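You operate a simulated robot arm through the tools that you are given. There is no shell and no other tool. Be economical: measure what you need, move in short steps, check, and stop when the job is done.

You are at the controls of a simulated robot arm. One attempt, no reset.

TASK
Fetch the orange plate marked repair and set it on top of the can marked lot seed. Put the line can with white band on the card in blue marked set up. Take the dented small can and leave it on top of the silver line can with green band. Put the can that says "berry" from the top of table marked multipacks on the shelf of table marked multipacks and the can marked "plain" on the shelf of table marked lanes. Stack the can marked "peach" from the top of table marked outfeed on top of the can that says "lime". Put the sleeve with one green band on the top of green drawer unit away on the low right shelf of grey rack. Take the tin marked oil on the low right shelf of grey rack and put it away on the top of table marked fittings. Open the drawer marked gauges, put the round gauge marked fifty nine from the inside of drawer marked gauges on the teal square board, then shut the gauges. Take the can marked lime wash and put it on the high shelf of green rack. Any order will do. Set down upright: line can with white band, dented small can, can, tin marked oil, round gauge marked fifty nine, can marked lime wash.

It is judged by the outcome, as a careful person would: the job done as asked, and still so three seconds after it is handed in. It fails if anything else is knocked over, pushed out of place, dropped, spilled or broken.

THE ROBOT
A 7-joint arm with a two-finger parallel gripper on a trunk, on a base that drives. Base frame: it is fixed to the floor where the robot stands at the start and does not move with it; the origin is under the middle of the robot, x ahead of it, y to its left, z up. Lengths are in cm, angles in degrees, forces in N, time in s.
With the tool pointing down near the work surface it reaches from about 44 to 92 cm from the robot's upright axis, wherever it stands. Its first joint turns from -166.0 to 166.0 degrees. Places, roughly: can marked lime wash [500, -375, 100]; can marked lot bulb, can marked spare with white b [0, -75, 100]; can marked lot seed [25, -75, 100]; card in blue marked set up [350, -100, 75]; dented small can (6x6x9 cm) [-150, 180, 90]; drawer marked gauges [370, -330, 70]; high shelf of green rack [220, -360, 130]; line can with green band [-175, 175, 100]; low right shelf of grey rack [-170, -220, 120]; orange plate marked repair [75, -25, 75]; round gauge marked fifty nine [375, -350, 75]; shelf of table marked lanes [-170, -30, 30]; shelf of table marked multipacks [-170, 120, 30]; sleeve with one green band [-175, -200, 75]; teal square board (15x15x1 cm) [550, 90, 80]; tin marked oil [-175, -200, 125]; top of table marked fittings [370, -100, 90]. Payload 3.91 kg.
The TCP is the grasp point between the finger pads, 3 cm short of the fingertips. In the tool frame z runs along the fingers and y along their closing line. The gripper opens to 11 cm. The fingers are 2 cm wide and 1 cm thick; the gripper's body (4.8 by 11.2 cm) begins 5.5 cm behind the TCP.
Orientation is that of the tool frame in the base frame, as a unit quaternion [w, x, y, z]. With the fingers straight down and closing along the base's y, the tool's x points along the base's -x, its y along +y and its z along -z.

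THE INTERFACE
- The arm moves only by the tool arm_command. Its argument "commands" is a list of rows, each a list of 7 numbers: the shift along the base's x, y, z in cm, then the turn, a rotation vector about the base's x, y, z in degrees, then the opening in per cent of the stroke, from 0 (shut) to 100 (fully open). In form: [[x, y, z, wx, wy, wz, fingers], ...]. A call has 1 to 10 rows; each row is the pose to reach, as a shift and turn from the pose commanded when the call began. A row lasts 0.2 s, in which the tool goes at most 5 cm and 8.6 degrees; a call with a longer step from one row to the next is refused whole, and so is a gripper value outside its range. A pose out of reach is approached as far as the arm can. The call stops where the force on the tool passes 40 N (or 10 N more than at its start, if that is more) or the arm is blocked; 0.2 s more then pass. Each finger travels about 7.2 cm/s and halts on what it meets, pressing with about 44 N; the grip force reading is that of the motor and also rises with nothing between the fingers. The clock runs only during rows and for 0.2 s after the last one: add rows that repeat a pose to give the fingers time. The reply holds the time, the measured pose of the TCP, the force on the tool along the base axes, the opening and the grip force, in the units named above and with some noise, with the torque about the TCP (base axes, N m) and any sound that the robot's microphone picked up.
- Cameras (640 x 400 px; columns grow to the right, rows downward): "scene" is now at [19.25, -7.83, 140]; the picture's right is [-0.96, -0.28, 0.00], its down [-0.20, 0.69, -0.70] and it looks along [0.20, -0.67, -0.71] (base axes); focal length 214 px, centre (320, 200). "wrist" rides on the gripper at [7.3, 1.7, -10.3] in the tool frame; the picture's right is [-0.23, 0.97, 0.00], its down [-0.76, -0.18, -0.62] and it looks along [-0.61, -0.14, 0.78] (tool axes); focal length 222 px, centre (320, 200). There is no depth. A picture from a camera that has moved, and an enlarged one, comes with that camera's place and axes in the base frame and with its lens.
- grab_frame(camera): a new picture of that camera. No time passes.
- raise_lower(by): slides the trunk up (or, below 0, down) by that many cm; the arm and the scene camera ride with it, the base frame stays. It gives what a move gives, with no picture.
- roll_base(legs): drives the robot by 1 to 6 legs, each [ahead, left, turn to the left] in cm, cm and degrees, along the robot's own axes; the way and the turn of a leg run together, so that a leg with both is an arc; at most 150 cm and 180 degrees a leg. The arm and the cameras ride along, it lands a little off, and it stops where it bumps. It gives what a move gives.
- pan_tilt(pan, tilt): turns the head with the scene camera to pan (to the left, within 86 degrees either way) and tilt (down, from -29 to 69), counted from straight ahead of the robot. It gives what a move gives.
- close_up(camera, box): a new picture of the part [left, top, right, bottom] of that camera's present view, enlarged. No time passes.
- job_done(): hands the job in; it is judged then, once.

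Go step by step. Nothing tells you exact positions but the pictures and the camera data: compare them with the known pose of the tool, close in by small moves and look again before you grip or let go. The budget is 546 turns and 328 pictures, counting those below and the enlarged ones. Unless the task says otherwise, let go and move clear before handing in.

The tools are called after "Emit:" as name(argument=value, ...) on one line, values as JSON. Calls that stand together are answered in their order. arm_command: Moves the arm, as the interface text tells. Its arguments: {"type":"object","properties":{"commands":{"type":"array"}},"required":["commands"]} The other tools are called the same way: raise_lower (by) slides the trunk up or down; roll_base (legs) drives the base; pan_tilt (pan, tilt) turns the head that bears the scene camera; grab_frame (camera) takes a picture; close_up (camera, box) takes an enlarged picture of a part of a camera's view; job_done () hands the job in.

At the start:

```text
t: 0.0
tool_pos: [-8.58, -41.77, 118.73]
tcp_rot: [-0.003, -0.001, 0.998, 0.057]
contact_force: [-0.1, -0.1, 0.9]
moment: [0.0, -0.01, -0.02]
opening: 11.01
grip_force: 0.1
trunk travel left (down, up): [-60.0, 8.2]
robot x, y, heading: [-0.18, 0.03, -0.1]
head pan, tilt: [-73.7, 45.6]
```

scene: 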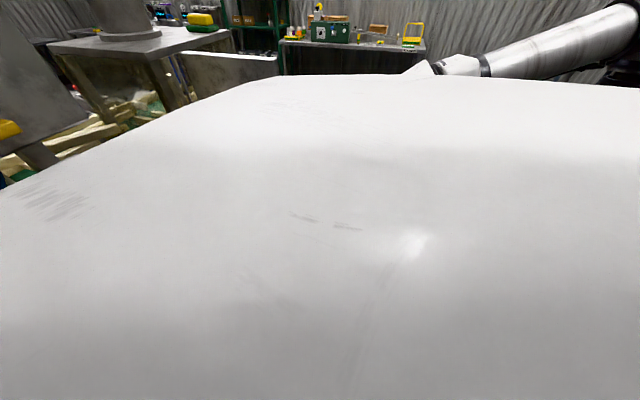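
wrist: 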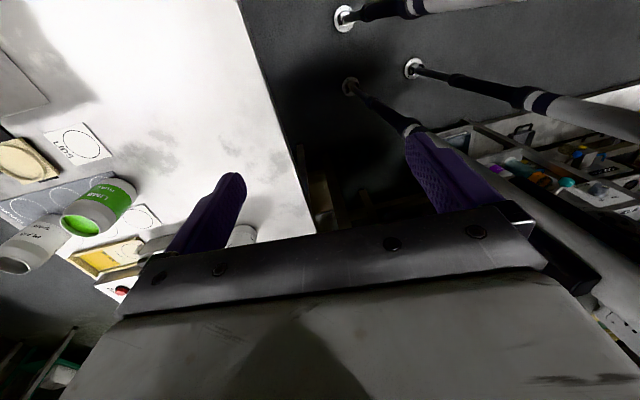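

I'm starting with a survey of the surroundings by turning the head.

Emit:
pan_tilt(pan=-80, tilt=25)

Emit:
grab_frame(camera="scene")

Emit:
pan_tilt(pan=-20, tilt=25)

Emit:
grab_frame(camera="scene")

Emit:
pan_tilt(pan=50, tilt=25)

Emit:
grab_frame(camera="scene")

```text
t: 0.8
tool_pos: [-8.55, -41.69, 118.6]
tcp_rot: [-0.004, -0.001, 0.998, 0.059]
contact_force: [1.3, -0.5, 0.6]
moment: [-0.02, -0.02, 0.02]
opening: 11.01
grip_force: 0.1
trunk travel left (down, up): [-60.0, 8.2]
robot x, y, heading: [0.04, 0.38, -0.0]
head pan, tilt: [-80.0, 25.0]
```

```text
325 pictures are left
camera scene: at [18.58, -9.14, 143.14], right [-0.98, -0.17, 0.0], down [-0.07, 0.42, -0.91], along [0.16, -0.89, -0.42], focal length 214 px, centre (320, 200)
```

scene: 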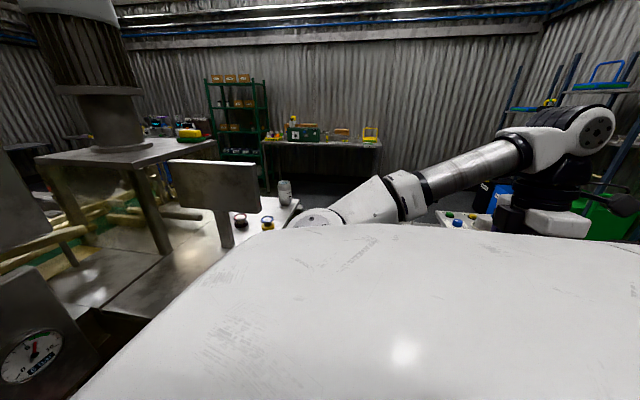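

```text
t: 2.1
tool_pos: [-8.57, -41.74, 118.58]
tcp_rot: [-0.004, -0.001, 0.998, 0.059]
contact_force: [0.9, -0.3, 0.5]
moment: [0.06, -0.02, 0.01]
opening: 11.01
grip_force: 0.1
trunk travel left (down, up): [-60.0, 8.2]
robot x, y, heading: [0.42, 0.28, -0.1]
head pan, tilt: [-20.0, 25.0]
```

```text
324 pictures are left
camera scene: at [25.64, -3.23, 143.14], right [-0.34, -0.94, 0.0], down [-0.4, 0.14, -0.91], along [0.85, -0.31, -0.42], focal length 214 px, centre (320, 200)
```

scene: 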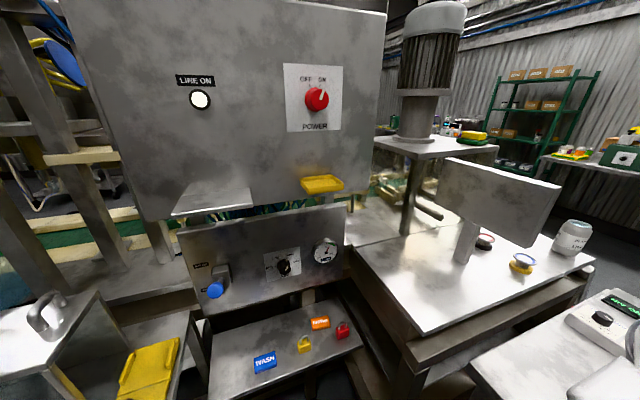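

```text
t: 3.5
tool_pos: [-8.59, -41.74, 118.62]
tcp_rot: [-0.003, -0.001, 0.998, 0.059]
contact_force: [0.1, -0.3, 0.4]
moment: [0.03, 0.02, -0.01]
opening: 11.01
grip_force: 0.1
trunk travel left (down, up): [-60.0, 8.2]
robot x, y, heading: [0.0, 0.05, 0.2]
head pan, tilt: [50.0, 25.0]
```

```text
323 pictures are left
camera scene: at [22.91, 6.98, 143.14], right [0.77, -0.64, 0.0], down [-0.27, -0.32, -0.91], along [0.58, 0.69, -0.42], focal length 214 px, centre (320, 200)
```

scene: 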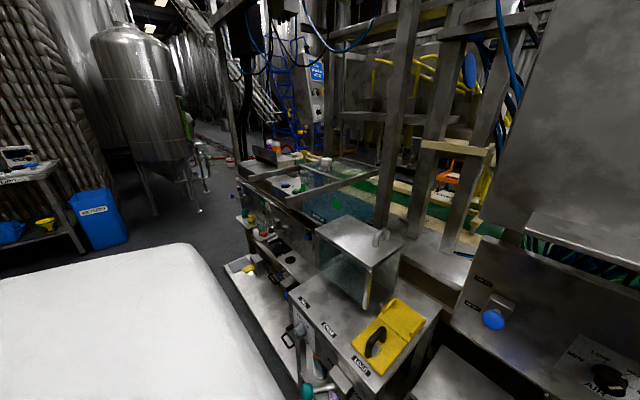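

The robot faces a machine. The orange tag lies on a low tray ahead, around [71,-20,75]. I'll take a closer look at the tray and at the table on the right.

Emit:
pan_tilt(pan=-20, tilt=45)

Emit:
close_up(camera="scene", box=[160, 120, 420, 282])

Emit:
pan_tilt(pan=-50, tilt=45)

Emit:
grab_frame(camera="scene")

Emit:
close_up(camera="wrist", box=[0, 100, 300, 300])

```text
t: 5.0
tool_pos: [-8.62, -41.81, 118.6]
tcp_rot: [-0.003, 0.0, 0.998, 0.06]
contact_force: [0.1, 0.0, -0.9]
moment: [0.02, -0.01, -0.03]
opening: 11.02
grip_force: 0.1
trunk travel left (down, up): [-60.0, 8.2]
robot x, y, heading: [-0.13, -0.31, -0.2]
head pan, tilt: [-20.0, 45.0]
```

```text
2.46 times, centred on (290, 201) of scene
camera zoom: at [24.62, -2.85, 140.09], right [-0.34, -0.94, 0.0], down [-0.66, 0.24, -0.71], along [0.66, -0.24, -0.71], focal length 528 px, centre (394, 198)
```

zoom: 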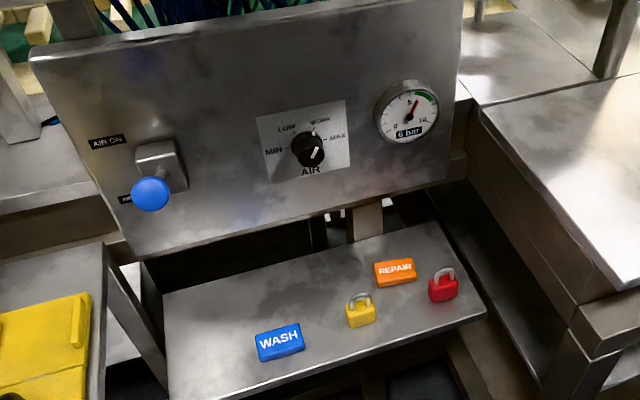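

```text
t: 5.9
tool_pos: [-8.53, -41.8, 118.64]
tcp_rot: [-0.004, -0.001, 0.998, 0.06]
contact_force: [-0.1, 0.5, -0.8]
moment: [-0.01, 0.01, 0.0]
opening: 11.02
grip_force: 0.0
trunk travel left (down, up): [-60.0, 8.2]
robot x, y, heading: [0.22, 0.13, -0.1]
head pan, tilt: [-50.0, 45.0]
```

```text
321 pictures are left
camera scene: at [22.21, -6.29, 140.08], right [-0.77, -0.64, 0.0], down [-0.46, 0.54, -0.71], along [0.46, -0.54, -0.71], focal length 214 px, centre (320, 200)
```

scene: 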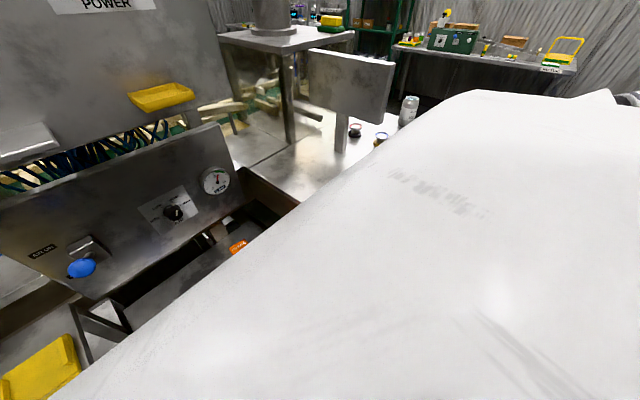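

```text
2.00 times, centred on (150, 200) of wrist
camera zoom: at [-15.62, -41.38, 129.14], right [0.23, 0.97, 0.11], down [0.77, -0.25, 0.59], along [0.6, -0.05, -0.8], focal length 444 px, centre (660, 200)
```

zoom: 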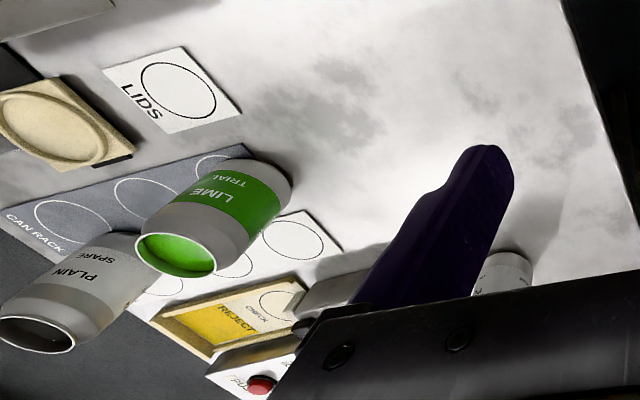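

The robot's own body blocks the view to its sides, so I'll turn the robot to face right (base −y) and survey from there.

Emit:
roll_base(legs=[[0, 0, -90]])

Emit:
pan_tilt(pan=0, tilt=35)

Emit:
grab_frame(camera="scene")

Emit:
pan_tilt(pan=-60, tilt=20)

Emit:
grab_frame(camera="scene")

```text
t: 10.2
tool_pos: [-41.78, 8.6, 118.65]
tcp_rot: [0.039, 0.706, 0.706, 0.045]
contact_force: [0.0, -0.1, 0.3]
moment: [-0.02, -0.01, -0.01]
opening: 10.99
grip_force: 0.1
trunk travel left (down, up): [-60.0, 8.2]
robot x, y, heading: [0.12, -0.06, -90.3]
head pan, tilt: [-50.0, 45.0]
```

```text
t: 11.4
tool_pos: [-41.81, 8.55, 118.57]
tcp_rot: [0.041, 0.706, 0.706, 0.045]
contact_force: [0.5, -0.4, 0.1]
moment: [-0.02, -0.02, -0.01]
opening: 10.99
grip_force: 0.0
trunk travel left (down, up): [-60.0, 8.2]
robot x, y, heading: [0.02, -0.14, -90.1]
head pan, tilt: [0.0, 35.0]
```

```text
319 pictures are left
camera scene: at [-0.05, -25.88, 141.56], right [-1.0, 0.0, 0.0], down [0.0, 0.57, -0.82], along [0.0, -0.82, -0.57], focal length 214 px, centre (320, 200)
```

scene: 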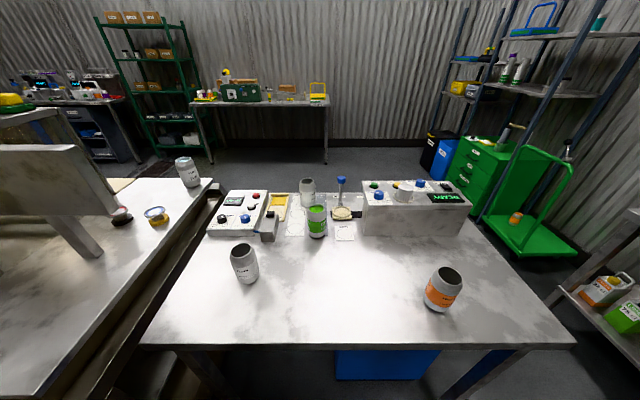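

```text
t: 12.7
tool_pos: [-41.72, 8.55, 118.51]
tcp_rot: [0.04, 0.705, 0.706, 0.044]
contact_force: [-0.6, -0.4, -0.1]
moment: [0.01, 0.01, 0.0]
opening: 10.98
grip_force: 0.1
trunk travel left (down, up): [-60.0, 8.2]
robot x, y, heading: [-0.23, 0.1, -90.2]
head pan, tilt: [-60.0, 20.0]
```

```text
318 pictures are left
camera scene: at [-8.1, -21.72, 143.95], right [-0.5, 0.87, 0.0], down [0.3, 0.17, -0.94], along [-0.81, -0.47, -0.34], focal length 214 px, centre (320, 200)
```

scene: 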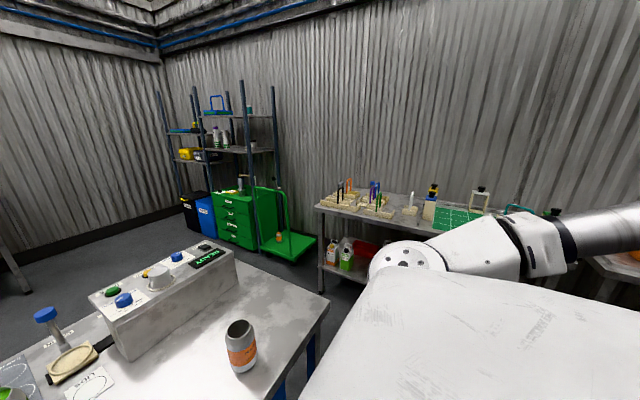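

This is the outfeed table. I'll zoom in for the labels.

Emit:
pan_tilt(pan=0, tilt=35)

Emit:
close_up(camera="scene", box=[140, 150, 360, 290])

Emit:
close_up(camera="scene", box=[280, 170, 480, 320])

Emit:
pan_tilt(pan=0, tilt=65)

Emit:
grab_frame(camera="scene")

```text
t: 14.0
tool_pos: [-41.76, 8.46, 118.58]
tcp_rot: [0.04, 0.706, 0.706, 0.044]
contact_force: [-1.7, 0.5, -0.2]
moment: [0.0, -0.02, -0.03]
opening: 10.96
grip_force: 0.0
trunk travel left (down, up): [-60.0, 8.2]
robot x, y, heading: [-0.2, -0.07, -90.0]
head pan, tilt: [0.0, 35.0]
```

```text
2.86 times, centred on (250, 220) of scene
camera zoom: at [-0.05, -25.88, 141.57], right [-1.0, 0.0, 0.0], down [0.0, 0.57, -0.82], along [0.0, -0.82, -0.57], focal length 613 px, centre (520, 143)
```

zoom: 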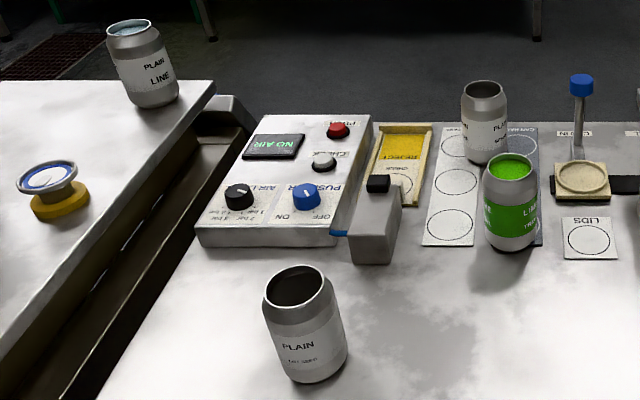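

```text
2.67 times, centred on (380, 245) of scene
camera zoom: at [-0.05, -25.88, 141.57], right [-1.0, 0.0, 0.0], down [0.0, 0.57, -0.82], along [0.0, -0.82, -0.57], focal length 572 px, centre (160, 80)
```

zoom: 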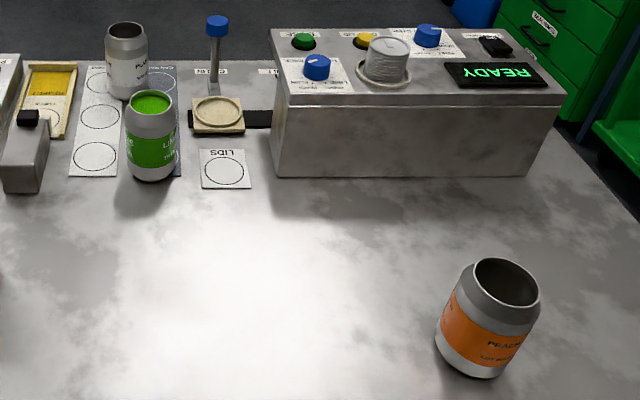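

```text
t: 15.0
tool_pos: [-41.67, 8.6, 118.51]
tcp_rot: [0.04, 0.706, 0.706, 0.044]
contact_force: [0.5, 0.2, 0.7]
moment: [0.0, -0.01, 0.0]
opening: 10.99
grip_force: 0.0
trunk travel left (down, up): [-60.0, 8.2]
robot x, y, heading: [0.08, -0.14, -89.9]
head pan, tilt: [0.0, 65.0]
```

```text
315 pictures are left
camera scene: at [-0.04, -23.14, 137.58], right [-1.0, 0.0, 0.0], down [0.0, 0.91, -0.42], along [0.0, -0.42, -0.91], focal length 214 px, centre (320, 200)
```

scene: 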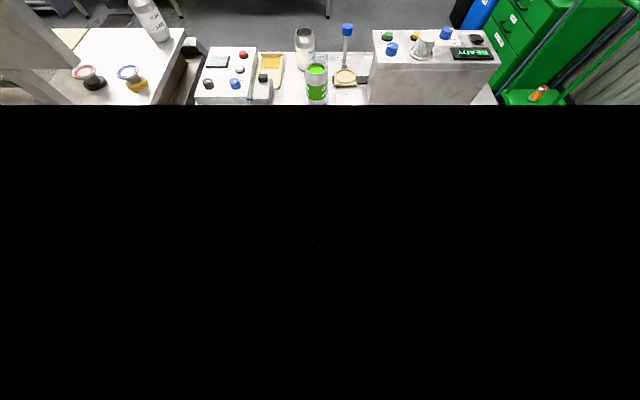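

I'll zoom in on the areas on the robot's right and on the tables further out for labels.

Emit:
pan_tilt(pan=-60, tilt=20)

Emit:
close_up(camera="scene", box=[140, 70, 340, 270])

Emit:
close_up(camera="scene", box=[300, 150, 580, 310])

Emit:
pan_tilt(pan=40, tilt=15)

Emit:
grab_frame(camera="scene")

Emit:
close_up(camera="scene", box=[380, 60, 640, 250])

```text
t: 16.3
tool_pos: [-41.71, 8.48, 118.63]
tcp_rot: [0.04, 0.706, 0.705, 0.044]
contact_force: [-0.1, -0.6, 0.3]
moment: [0.02, -0.02, -0.01]
opening: 11.01
grip_force: 0.0
trunk travel left (down, up): [-60.0, 8.2]
robot x, y, heading: [0.45, 0.13, -90.2]
head pan, tilt: [-60.0, 20.0]
```

```text
2.00 times, centred on (240, 170) of scene
camera zoom: at [-8.1, -21.72, 143.95], right [-0.5, 0.87, 0.0], down [0.3, 0.17, -0.94], along [-0.81, -0.47, -0.34], focal length 429 px, centre (480, 260)
```

zoom: 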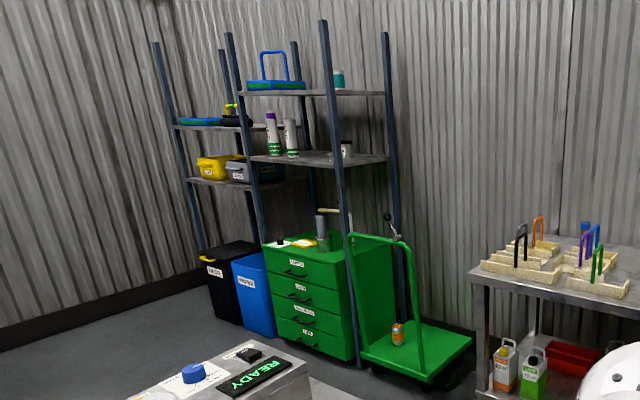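

```text
2.29 times, centred on (440, 230) of scene
camera zoom: at [-8.1, -21.72, 143.95], right [-0.5, 0.87, 0.0], down [0.3, 0.17, -0.94], along [-0.81, -0.47, -0.34], focal length 490 px, centre (46, 131)
```

zoom: 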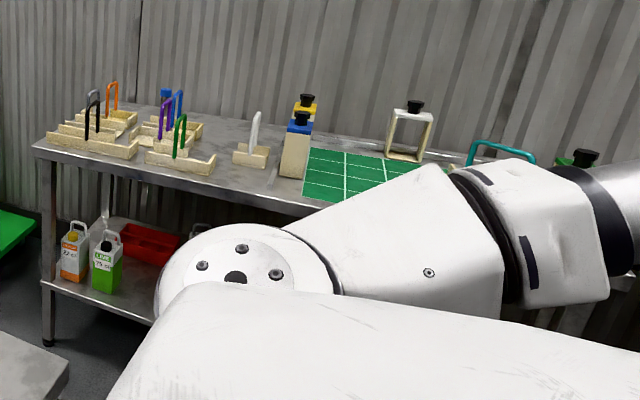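

```text
t: 18.0
tool_pos: [-41.68, 8.54, 118.59]
tcp_rot: [0.038, 0.706, 0.706, 0.045]
contact_force: [0.1, 1.1, 0.7]
moment: [-0.02, 0.01, -0.01]
opening: 10.99
grip_force: 0.1
trunk travel left (down, up): [-60.0, 8.2]
robot x, y, heading: [-0.19, -0.05, -89.9]
head pan, tilt: [40.0, 15.0]
```

```text
312 pictures are left
camera scene: at [5.96, -24.23, 144.77], right [-0.77, -0.64, 0.0], down [-0.17, 0.2, -0.97], along [0.62, -0.74, -0.26], focal length 214 px, centre (320, 200)
```

scene: 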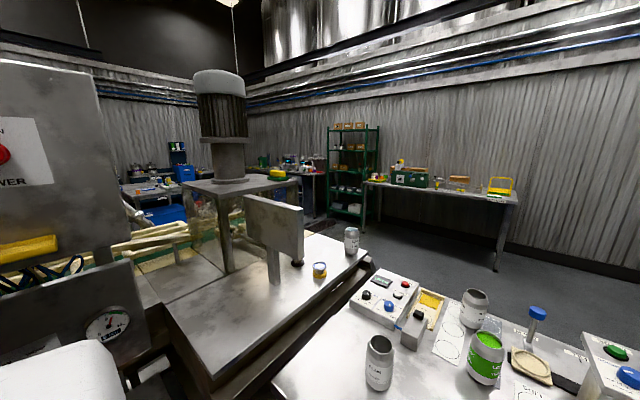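

```text
2.11 times, centred on (510, 155) of scene
camera zoom: at [5.96, -24.23, 144.77], right [-0.77, -0.64, 0.0], down [-0.17, 0.2, -0.97], along [0.62, -0.74, -0.26], focal length 452 px, centre (-80, 295)
```

zoom: 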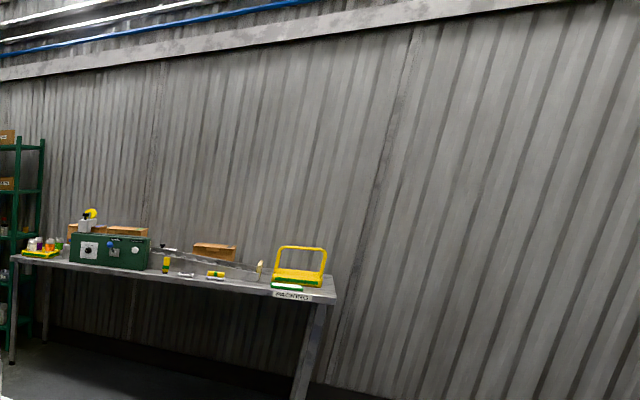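

Next I'll turn to face base −x to see the lanes and multipacks tables.

Emit:
roll_base(legs=[[0, 0, -90]])

Emit:
pan_tilt(pan=30, tilt=25)

Emit:
grab_frame(camera="scene")

Emit:
pan_tilt(pan=-30, tilt=25)

Emit:
grab_frame(camera="scene")

```text
t: 22.4
tool_pos: [10.05, 41.37, 118.48]
tcp_rot: [0.06, 0.998, -0.017, 0.003]
contact_force: [-0.2, 0.7, -0.2]
moment: [0.02, 0.02, -0.02]
opening: 10.98
grip_force: 0.1
trunk travel left (down, up): [-60.0, 8.2]
robot x, y, heading: [-0.2, -0.13, 178.1]
head pan, tilt: [40.0, 15.0]
```

```text
t: 23.2
tool_pos: [10.04, 41.46, 118.59]
tcp_rot: [0.06, 0.998, -0.018, 0.003]
contact_force: [0.2, 0.5, 0.0]
moment: [-0.03, 0.0, 0.03]
opening: 11.03
grip_force: 0.2
trunk travel left (down, up): [-60.0, 8.2]
robot x, y, heading: [-0.13, -0.07, 178.1]
head pan, tilt: [30.0, 25.0]
```

```text
310 pictures are left
camera scene: at [-25.14, -3.8, 143.15], right [-0.47, 0.88, 0.0], down [0.37, 0.2, -0.91], along [-0.8, -0.43, -0.42], focal length 214 px, centre (320, 200)
```

scene: 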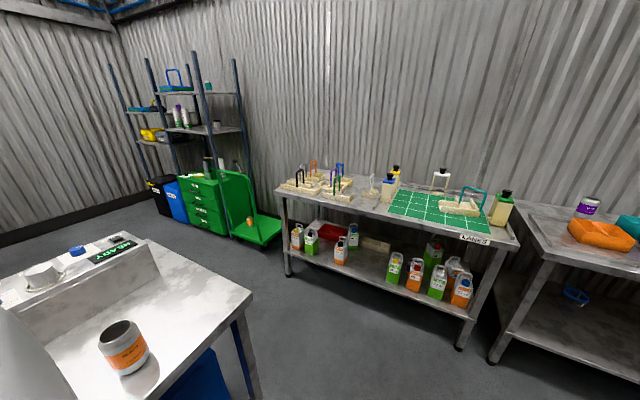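

```text
t: 24.5
tool_pos: [10.0, 41.39, 118.66]
tcp_rot: [0.061, 0.998, -0.017, 0.002]
contact_force: [-0.3, -0.2, 0.3]
moment: [0.0, 0.04, -0.02]
opening: 10.98
grip_force: 0.1
trunk travel left (down, up): [-60.0, 8.2]
robot x, y, heading: [-0.2, 0.16, 177.8]
head pan, tilt: [-30.0, 25.0]
```

```text
309 pictures are left
camera scene: at [-24.82, 5.41, 143.14], right [0.53, 0.85, 0.0], down [0.36, -0.22, -0.91], along [-0.77, 0.48, -0.42], focal length 214 px, centre (320, 200)
```

scene: 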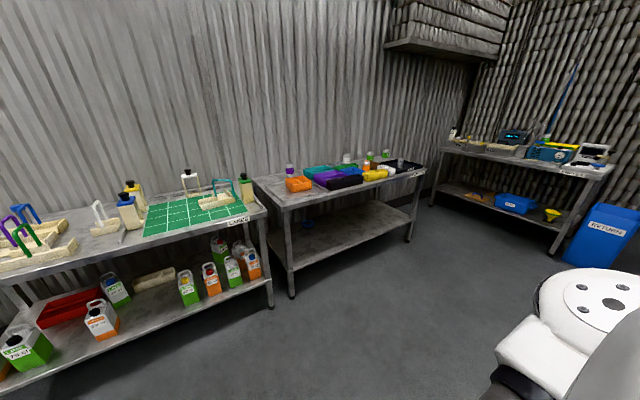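

Emit:
close_up(camera="scene", box=[260, 130, 440, 242])

Emit:
close_up(camera="scene", box=[420, 110, 640, 250])

Emit:
close_up(camera="scene", box=[0, 160, 290, 380])

```text
3.56 times, centred on (350, 186) of scene
camera zoom: at [-24.82, 5.41, 143.14], right [0.53, 0.85, 0.0], down [0.36, -0.22, -0.91], along [-0.77, 0.48, -0.42], focal length 763 px, centre (213, 250)
```

zoom: 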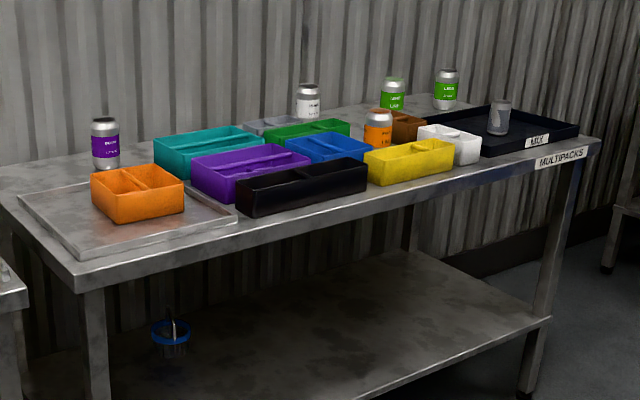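

```text
2.86 times, centred on (530, 180) of scene
camera zoom: at [-24.82, 5.41, 143.14], right [0.53, 0.85, 0.0], down [0.36, -0.22, -0.91], along [-0.77, 0.48, -0.42], focal length 613 px, centre (-280, 257)
```

zoom: 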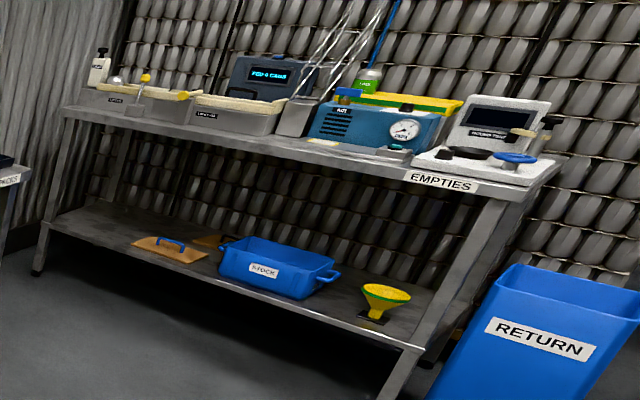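

```text
1.82 times, centred on (145, 270) of scene
camera zoom: at [-24.82, 5.41, 143.14], right [0.53, 0.85, 0.0], down [0.36, -0.22, -0.91], along [-0.77, 0.48, -0.42], focal length 390 px, centre (638, 73)
```

zoom: 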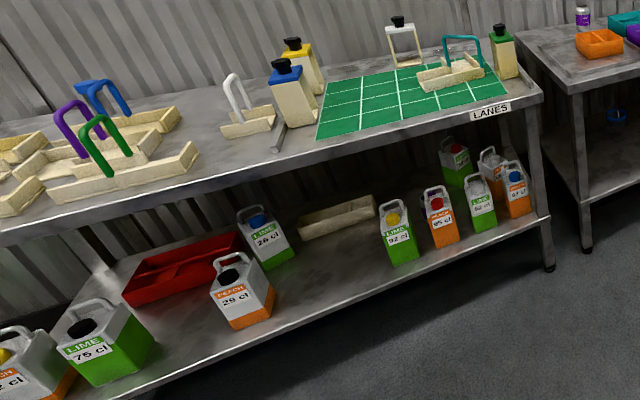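

Multipacks holds the berry, plain, lime-line and peach cans plus a small grey dented can in the black tray. I'll drive nearer for accurate measurement.

Emit:
roll_base(legs=[[40, -110, 2]])

Emit:
pan_tilt(pan=0, tilt=30)

Emit:
grab_frame(camera="scene")

Emit:
close_up(camera="scene", box=[300, 80, 560, 240])

```text
t: 33.3
tool_pos: [-25.71, 153.09, 118.53]
tcp_rot: [0.06, 0.998, -0.016, 0.003]
contact_force: [0.8, -0.2, -0.1]
moment: [0.02, -0.02, 0.01]
opening: 11.01
grip_force: 0.1
trunk travel left (down, up): [-60.0, 8.2]
robot x, y, heading: [-35.43, 111.4, 177.9]
head pan, tilt: [-30.0, 25.0]
```

```text
t: 34.3
tool_pos: [-25.83, 153.09, 118.55]
tcp_rot: [0.061, 0.998, -0.014, 0.003]
contact_force: [-0.2, 0.0, 0.4]
moment: [0.01, -0.02, 0.02]
opening: 10.99
grip_force: 0.1
trunk travel left (down, up): [-60.0, 8.2]
robot x, y, heading: [-35.94, 111.86, 178.0]
head pan, tilt: [0.0, 30.0]
```

```text
305 pictures are left
camera scene: at [-61.71, 112.33, 142.35], right [0.03, 1.0, 0.0], down [0.5, -0.02, -0.87], along [-0.87, 0.03, -0.5], focal length 214 px, centre (320, 200)
```

scene: 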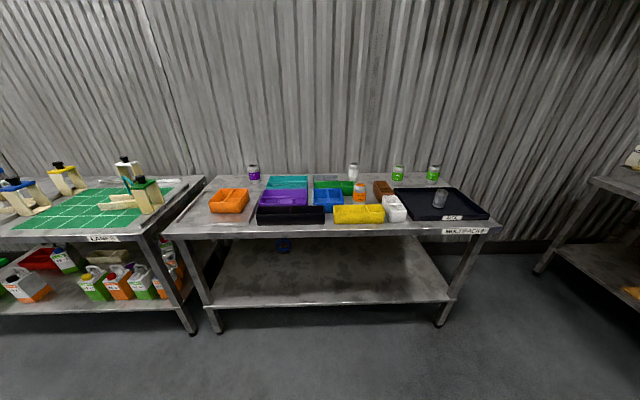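

```text
2.46 times, centred on (430, 160) of scene
camera zoom: at [-61.71, 112.33, 142.35], right [0.03, 1.0, 0.0], down [0.5, -0.02, -0.87], along [-0.87, 0.03, -0.5], focal length 528 px, centre (49, 298)
```

zoom: 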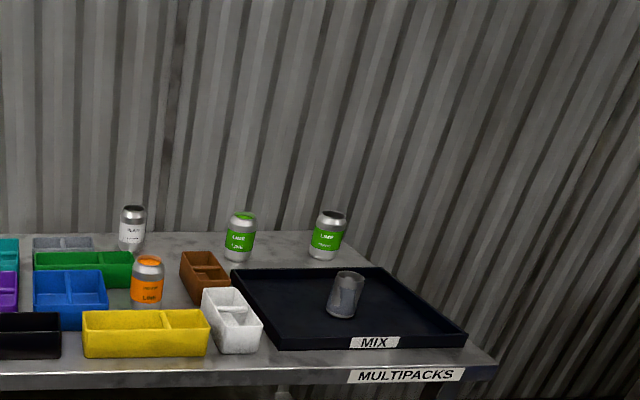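

Table top is about z 83 with its front edge around x=-135. I'll move closer and read the lime cans.

Emit:
roll_base(legs=[[45, -55, 0]])

Emit:
pan_tilt(pan=0, tilt=40)

Emit:
grab_frame(camera="scene")

Emit:
close_up(camera="scene", box=[240, 40, 460, 180])

```text
t: 39.1
tool_pos: [-69.04, 209.94, 118.58]
tcp_rot: [0.06, 0.998, -0.015, 0.004]
contact_force: [0.4, 0.4, -0.4]
moment: [0.0, -0.01, 0.01]
opening: 11.01
grip_force: 0.0
trunk travel left (down, up): [-60.0, 8.2]
robot x, y, heading: [-79.0, 168.41, 178.3]
head pan, tilt: [0.0, 30.0]
```

```text
t: 39.8
tool_pos: [-69.1, 209.92, 118.53]
tcp_rot: [0.06, 0.998, -0.015, 0.003]
contact_force: [0.0, 0.1, 0.6]
moment: [0.0, -0.01, 0.0]
opening: 10.99
grip_force: 0.0
trunk travel left (down, up): [-60.0, 8.2]
robot x, y, heading: [-79.08, 168.44, 178.4]
head pan, tilt: [0.0, 40.0]
```

```text
303 pictures are left
camera scene: at [-104.39, 169.12, 140.81], right [0.03, 1.0, 0.0], down [0.64, -0.02, -0.77], along [-0.77, 0.02, -0.64], focal length 214 px, centre (320, 200)
```

scene: 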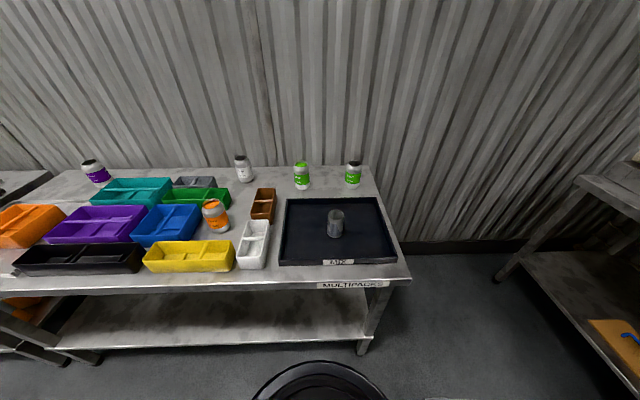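

```text
2.86 times, centred on (350, 110) of scene
camera zoom: at [-104.39, 169.12, 140.81], right [0.03, 1.0, 0.0], down [0.64, -0.02, -0.77], along [-0.77, 0.02, -0.64], focal length 613 px, centre (234, 457)
```

zoom: 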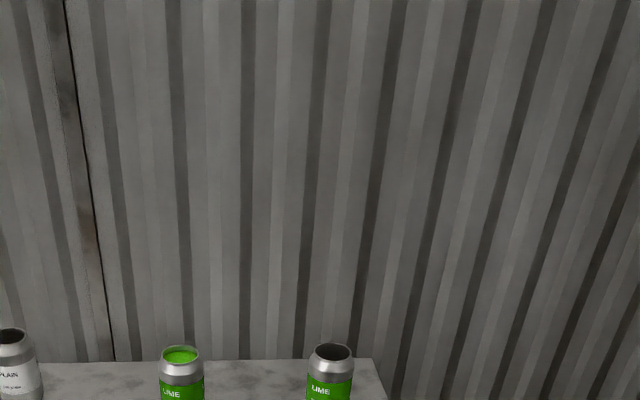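

Emit:
pan_tilt(pan=0, tilt=55)

Emit:
grab_frame(camera="scene")

Emit:
pan_tilt(pan=0, tilt=22)

Emit:
close_up(camera="scene", box=[270, 180, 430, 280])

```text
t: 40.5
tool_pos: [-69.04, 209.89, 118.53]
tcp_rot: [0.06, 0.998, -0.016, 0.002]
contact_force: [0.1, 0.4, -1.1]
moment: [0.03, 0.01, 0.02]
opening: 11.02
grip_force: 0.1
trunk travel left (down, up): [-60.0, 8.2]
robot x, y, heading: [-78.9, 168.23, 178.3]
head pan, tilt: [0.0, 55.0]
```

```text
301 pictures are left
camera scene: at [-103.1, 169.08, 138.75], right [0.03, 1.0, 0.0], down [0.82, -0.03, -0.57], along [-0.57, 0.02, -0.82], focal length 214 px, centre (320, 200)
```

scene: 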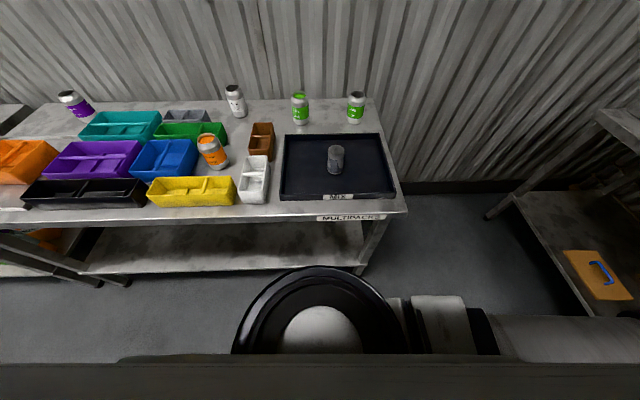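

```text
t: 41.5
tool_pos: [-69.1, 209.96, 118.54]
tcp_rot: [0.06, 0.998, -0.015, 0.003]
contact_force: [0.5, 0.0, -0.1]
moment: [-0.01, 0.02, 0.02]
opening: 11.01
grip_force: 0.1
trunk travel left (down, up): [-60.0, 8.2]
robot x, y, heading: [-78.52, 168.23, 178.4]
head pan, tilt: [0.0, 22.0]
```

```text
4.00 times, centred on (350, 230) of scene
camera zoom: at [-105.17, 169.15, 143.62], right [0.03, 1.0, 0.0], down [0.38, -0.01, -0.93], along [-0.93, 0.03, -0.38], focal length 858 px, centre (200, 80)
```

zoom: 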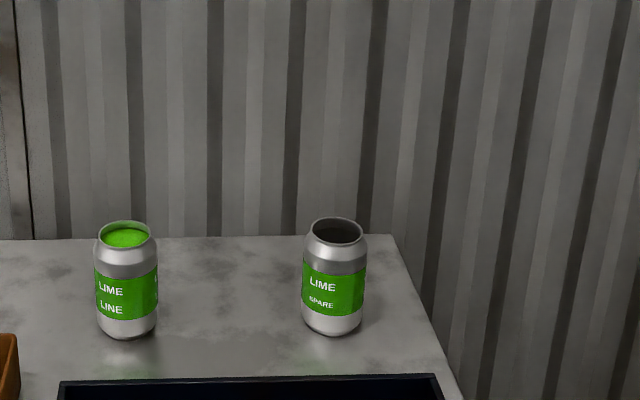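

The left can is LIME LINE (the target) and the right one is LIME SPARE. The circle in front is the arm's shoulder. I'll swing the arm to the front with the tool vertical.

Emit:
arm_command(commands=[[-4.6, 0, 0, 1, 0, 0, 100], [-9.2, 0, 0, 2, 0, 0, 100], [-13.8, -0.5, 0, 3, 0, 0, 100], [-18.4, -1, 0, 4, 0, 0, 100], [-23, -2, 0, 5, 0, 0, 100], [-27.6, -4, 0, 6, 0, 0, 100], [-32, -6, 0, 6.9, 0, 0, 100], [-36, -8.5, 0, 6.9, 0, 0, 100], [-40, -11, 0, 6.9, 0, 0, 100], [-44, -14, 0, 6.9, 0, 0, 100]])

```text
refused: row 6 steps farther than a row can; nothing moved
```

Emit:
arm_command(commands=[[-4.6, 0, 0, 1, 0, 0, 100], [-9.2, 0, 0, 2, 0, 0, 100], [-13.8, -0.5, 0, 3, 0, 0, 100], [-18.4, -1, 0, 4, 0, 0, 100], [-23, -2, 0, 5, 0, 0, 100], [-27, -4, 0, 6, 0, 0, 100], [-31, -6, 0, 6.9, 0, 0, 100], [-35, -8.5, 0, 6.9, 0, 0, 100], [-39, -11, 0, 6.9, 0, 0, 100], [-43, -14, 0, 6.9, 0, 0, 100]])

Emit:
arm_command(commands=[[-4, -2, 0, 0, 0, 0, 100], [-8, -4, 0, 0, 0, 0, 100], [-12, -6, 0, 0, 0, 0, 100], [-16, -8, 0, 0, 0, 0, 100], [-20, -10, 0, 0, 0, 0, 100], [-24, -12, 0, 0, 0, 0, 100], [-28, -14, 0, 0, 0, 0, 100], [-28, -14, 0, 0, 0, 0, 100]])

Emit:
pan_tilt(pan=0, tilt=45)

Emit:
grab_frame(camera="scene")

Emit:
grab_frame(camera="wrist")

```text
t: 43.7
tool_pos: [-112.06, 195.94, 118.68]
tcp_rot: [-0.001, 1.0, -0.015, 0.002]
contact_force: [0.6, -0.3, 0.4]
moment: [0.02, -0.02, -0.03]
opening: 11.0
grip_force: 0.1
trunk travel left (down, up): [-60.0, 8.2]
robot x, y, heading: [-78.64, 168.36, 178.5]
head pan, tilt: [0.0, 22.0]
```

```text
t: 45.5
tool_pos: [-140.33, 181.91, 118.39]
tcp_rot: [-0.001, 1.0, -0.015, 0.002]
contact_force: [0.1, -0.5, 0.0]
moment: [0.0, 0.0, -0.02]
opening: 11.0
grip_force: 0.0
trunk travel left (down, up): [-60.0, 8.2]
robot x, y, heading: [-78.75, 168.25, 178.2]
head pan, tilt: [0.0, 22.0]
```

```text
t: 46.4
tool_pos: [-140.26, 181.86, 118.4]
tcp_rot: [0.0, 1.0, -0.014, 0.002]
contact_force: [0.3, 0.4, 1.2]
moment: [0.02, 0.0, 0.01]
opening: 11.0
grip_force: 0.1
trunk travel left (down, up): [-60.0, 8.2]
robot x, y, heading: [-78.66, 168.32, 178.2]
head pan, tilt: [0.0, 45.0]
```

```text
299 pictures are left
camera scene: at [-104.02, 169.11, 140.09], right [0.03, 1.0, 0.0], down [0.71, -0.02, -0.71], along [-0.71, 0.02, -0.71], focal length 214 px, centre (320, 200)
```

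scene: 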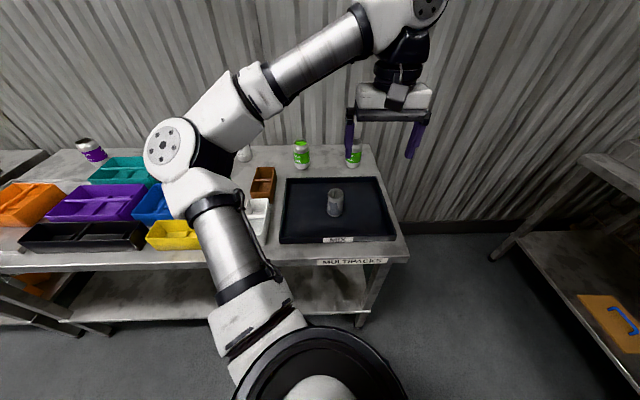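

```text
298 pictures are left
camera wrist: at [-133.01, 179.95, 128.78], right [-0.26, -0.97, 0.0], down [-0.76, 0.2, 0.62], along [-0.6, 0.16, -0.78], focal length 222 px, centre (320, 200)
```

wrist: 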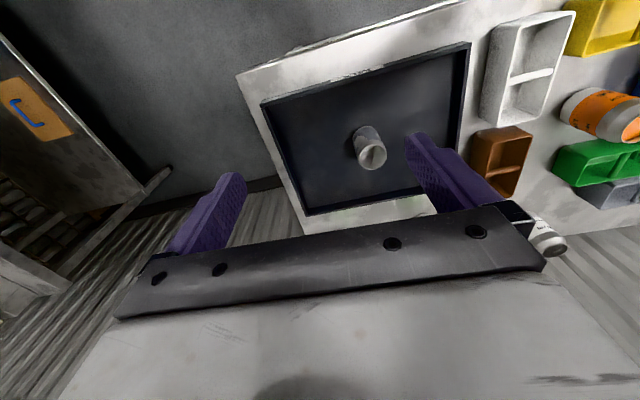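

The dented can stands at about [-153.3, 176]. I'll move over it and descend in stages.

Emit:
arm_command(commands=[[-4, -2, 0, 0, 0, 0, 100], [-8, -4, 0, 0, 0, 0, 100], [-13, -5.9, -0.5, 0, 0, 0, 100], [-13, -5.9, -5, 0, 0, 0, 100], [-13, -5.9, -10, 0, 0, 0, 100], [-13, -5.9, -15, 0, 0, 0, 100], [-13, -5.9, -19, 0, 0, 0, 100], [-13, -5.9, -19, 0, 0, 0, 100]])

Emit:
grab_frame(camera="wrist")

Emit:
grab_frame(camera="scene")

```text
refused: row 3 steps farther than a row can; nothing moved
```

```text
297 pictures are left
camera wrist: at [-133.01, 179.95, 128.78], right [-0.26, -0.97, 0.0], down [-0.76, 0.2, 0.62], along [-0.6, 0.16, -0.78], focal length 222 px, centre (320, 200)
```

wrist: 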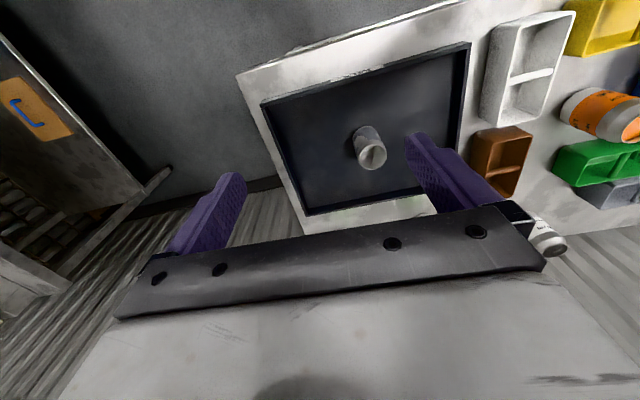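

```text
296 pictures are left
camera scene: at [-104.02, 169.11, 140.09], right [0.03, 1.0, 0.0], down [0.71, -0.02, -0.71], along [-0.71, 0.02, -0.71], focal length 214 px, centre (320, 200)
```

scene: 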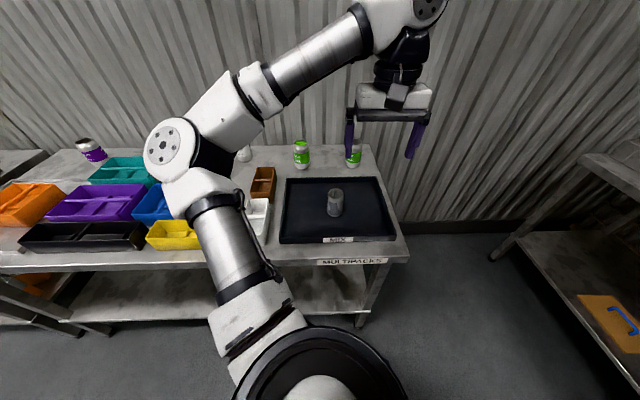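

Emit:
arm_command(commands=[[-4.3, -2, 0, 0, 0, 0, 100], [-8.6, -4, 0, 0, 0, 0, 100], [-13, -5.9, -0.5, 0, 0, 0, 100], [-13, -5.9, -5, 0, 0, 0, 100], [-13, -5.9, -9.8, 0, 0, 0, 100], [-13, -5.9, -14.6, 0, 0, 0, 100], [-13, -5.9, -18, 0, 0, 0, 100], [-13, -5.9, -18, 0, 0, 0, 100]])

Emit:
grab_frame(camera="wrist")

```text
t: 48.2
tool_pos: [-153.01, 176.15, 100.79]
tcp_rot: [0.0, 1.0, -0.014, 0.002]
contact_force: [-0.5, -1.0, 0.7]
moment: [-0.02, 0.0, -0.01]
opening: 10.99
grip_force: 0.0
trunk travel left (down, up): [-60.0, 8.2]
robot x, y, heading: [-79.08, 168.5, 178.2]
head pan, tilt: [0.0, 45.0]
```

```text
295 pictures are left
camera wrist: at [-145.75, 174.16, 111.08], right [-0.26, -0.97, 0.0], down [-0.76, 0.2, 0.62], along [-0.6, 0.16, -0.78], focal length 222 px, centre (320, 200)
```

wrist: 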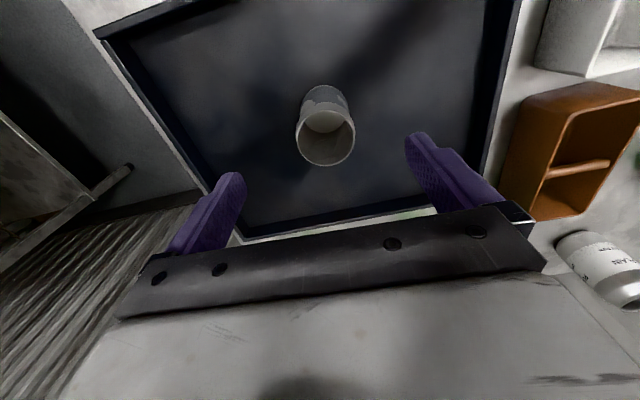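

Emit:
arm_command(commands=[[-0.1, -0.4, -4.5, 0, 0, 0, 100], [-0.1, -0.4, -9, 0, 0, 0, 100], [-0.1, -0.4, -12, 0, 0, 0, 100], [-0.1, -0.4, -12, 0, 0, 0, 60], [-0.1, -0.4, -12, 0, 0, 0, 30], [-0.1, -0.4, -12, 0, 0, 0, 30], [-0.1, -0.4, -12, 0, 0, 0, 20], [-0.1, -0.4, -12, 0, 0, 0, 20]])

Emit:
grab_frame(camera="wrist")

```text
t: 50.0
tool_pos: [-153.17, 175.7, 88.71]
tcp_rot: [0.0, 1.0, -0.015, 0.001]
contact_force: [0.7, 0.1, -0.5]
moment: [-0.03, -0.01, -0.04]
opening: 5.09
grip_force: 44.0
trunk travel left (down, up): [-60.0, 8.2]
robot x, y, heading: [-78.53, 168.17, 178.2]
head pan, tilt: [0.0, 45.0]
```

```text
294 pictures are left
camera wrist: at [-145.89, 173.77, 99.0], right [-0.26, -0.97, 0.0], down [-0.76, 0.2, 0.62], along [-0.6, 0.16, -0.78], focal length 222 px, centre (320, 200)
```

wrist: 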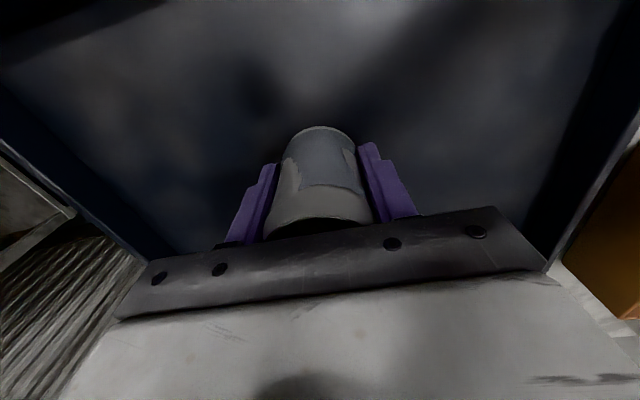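

Emit:
arm_command(commands=[[0, 0, 4.5, 0, 0, 0, 20], [0, 0, 9, 0, 0, 0, 20], [0, 0, 14, 0, 0, 0, 20], [0, 0, 19, 0, 0, 0, 20], [0, 0, 23, 0, 0, 0, 20], [-3, -2, 25, 0, 0, 0, 20], [-6.5, -4, 27, 0, 0, 0, 20], [-6.5, -4, 27, 0, 0, 0, 20]])

Emit:
grab_frame(camera="wrist")

Emit:
grab_frame(camera="scene")

```text
t: 51.8
tool_pos: [-159.58, 171.5, 115.66]
tcp_rot: [0.0, 1.0, -0.015, 0.001]
contact_force: [0.1, 0.8, -0.1]
moment: [-0.02, 0.01, -0.03]
opening: 5.09
grip_force: 44.2
trunk travel left (down, up): [-60.0, 8.2]
robot x, y, heading: [-78.74, 168.62, 178.4]
head pan, tilt: [0.0, 45.0]
```

```text
293 pictures are left
camera wrist: at [-152.42, 169.48, 126.03], right [-0.26, -0.97, 0.0], down [-0.76, 0.2, 0.62], along [-0.6, 0.16, -0.78], focal length 222 px, centre (320, 200)
```

wrist: 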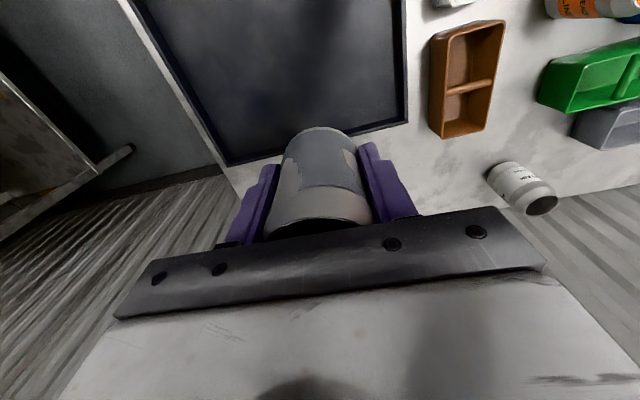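

```text
292 pictures are left
camera scene: at [-104.01, 169.1, 140.09], right [0.03, 1.0, 0.0], down [0.71, -0.02, -0.71], along [-0.71, 0.02, -0.71], focal length 214 px, centre (320, 200)
```

scene: 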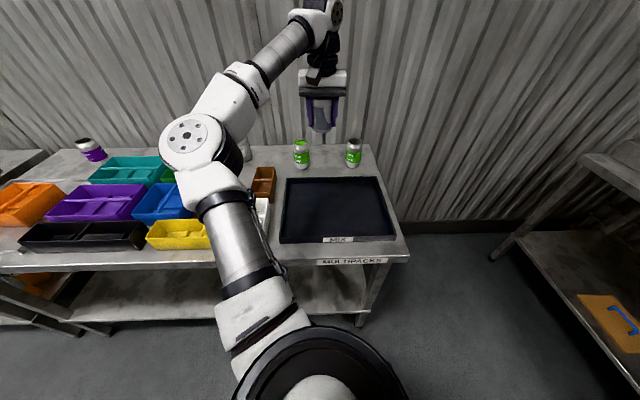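

Emit:
close_up(camera="scene", box=[270, 60, 390, 180])

```text
3.33 times, centred on (330, 120) of scene
camera zoom: at [-104.01, 169.1, 140.09], right [0.03, 1.0, 0.0], down [0.71, -0.02, -0.71], along [-0.71, 0.02, -0.71], focal length 715 px, centre (287, 467)
```

zoom: 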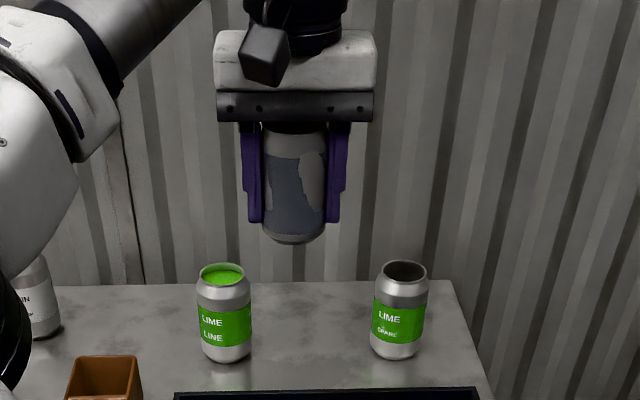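

Line can axis is at about [-182.6, 163.4] with its top at about z 95. I'll move over it at height.

Emit:
arm_command(commands=[[-4.5, -1.5, -1, 0, 0, 0, 20], [-9, -3, -2, 0, 0, 0, 20], [-13.5, -5, -3, 0, 0, 0, 20], [-18, -7, -4, 0, 0, 0, 20], [-22, -8, -6, 0, 0, 0, 20], [-23, -8.1, -8, 0, 0, 0, 20], [-23, -8.1, -8, 0, 0, 0, 20]])

Emit:
close_up(camera="scene", box=[250, 80, 370, 180])

Emit:
grab_frame(camera="wrist")

```text
refused: row 3 steps farther than a row can; nothing moved
```

```text
4.00 times, centred on (310, 130) of scene
camera zoom: at [-104.01, 169.1, 140.09], right [0.03, 1.0, 0.0], down [0.71, -0.02, -0.71], along [-0.71, 0.02, -0.71], focal length 858 px, centre (360, 480)
```

zoom: 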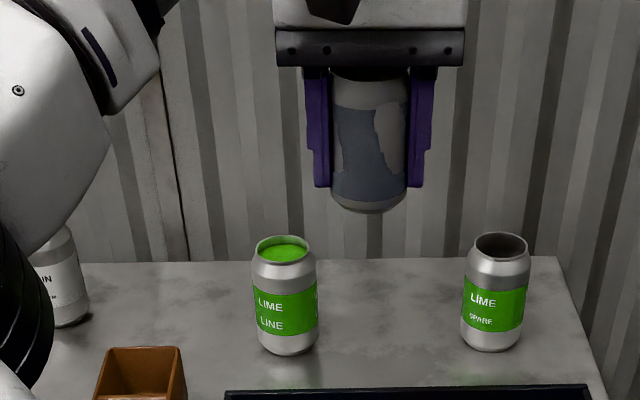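

```text
289 pictures are left
camera wrist: at [-152.42, 169.48, 126.03], right [-0.26, -0.97, 0.0], down [-0.76, 0.2, 0.62], along [-0.6, 0.16, -0.78], focal length 222 px, centre (320, 200)
```

wrist: 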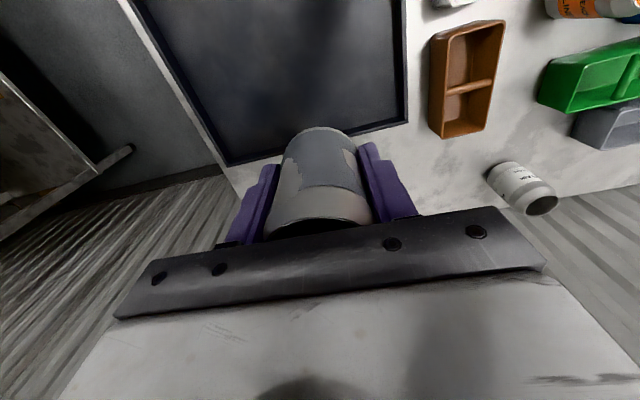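

Emit:
arm_command(commands=[[-4, -1.4, -1, 0, 0, 0, 20], [-8, -2.8, -2, 0, 0, 0, 20], [-12, -4.2, -3, 0, 0, 0, 20], [-16, -5.6, -4, 0, 0, 0, 20], [-20, -7, -6, 0, 0, 0, 20], [-23, -8.1, -7.5, 0, 0, 0, 20], [-23, -8.1, -7.5, 0, 0, 0, 20]])

Emit:
close_up(camera="scene", box=[250, 80, 370, 180])

```text
t: 53.4
tool_pos: [-171.46, 166.43, 109.75]
tcp_rot: [0.0, 1.0, -0.015, 0.0]
contact_force: [-0.2, 0.0, -0.4]
moment: [-0.02, 0.0, 0.04]
opening: 5.08
grip_force: 43.9
out of reach, approached as far as the arm can: row 3, 4, 5, 6, 7
trunk travel left (down, up): [-60.0, 8.2]
robot x, y, heading: [-79.17, 168.62, 178.6]
head pan, tilt: [0.0, 45.0]
```

```text
4.00 times, centred on (310, 130) of scene
camera zoom: at [-104.01, 169.09, 140.09], right [0.03, 1.0, 0.0], down [0.71, -0.02, -0.71], along [-0.71, 0.02, -0.71], focal length 858 px, centre (360, 480)
```

zoom: 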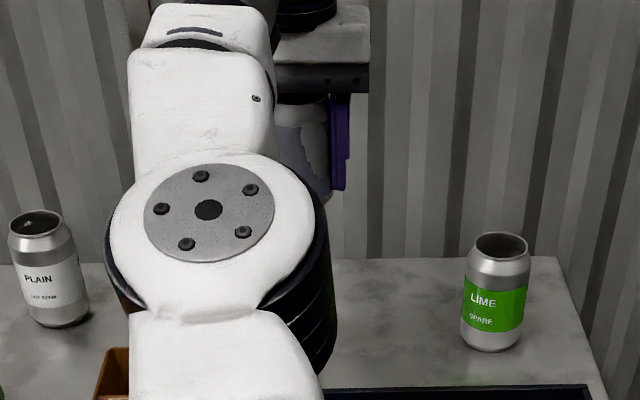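

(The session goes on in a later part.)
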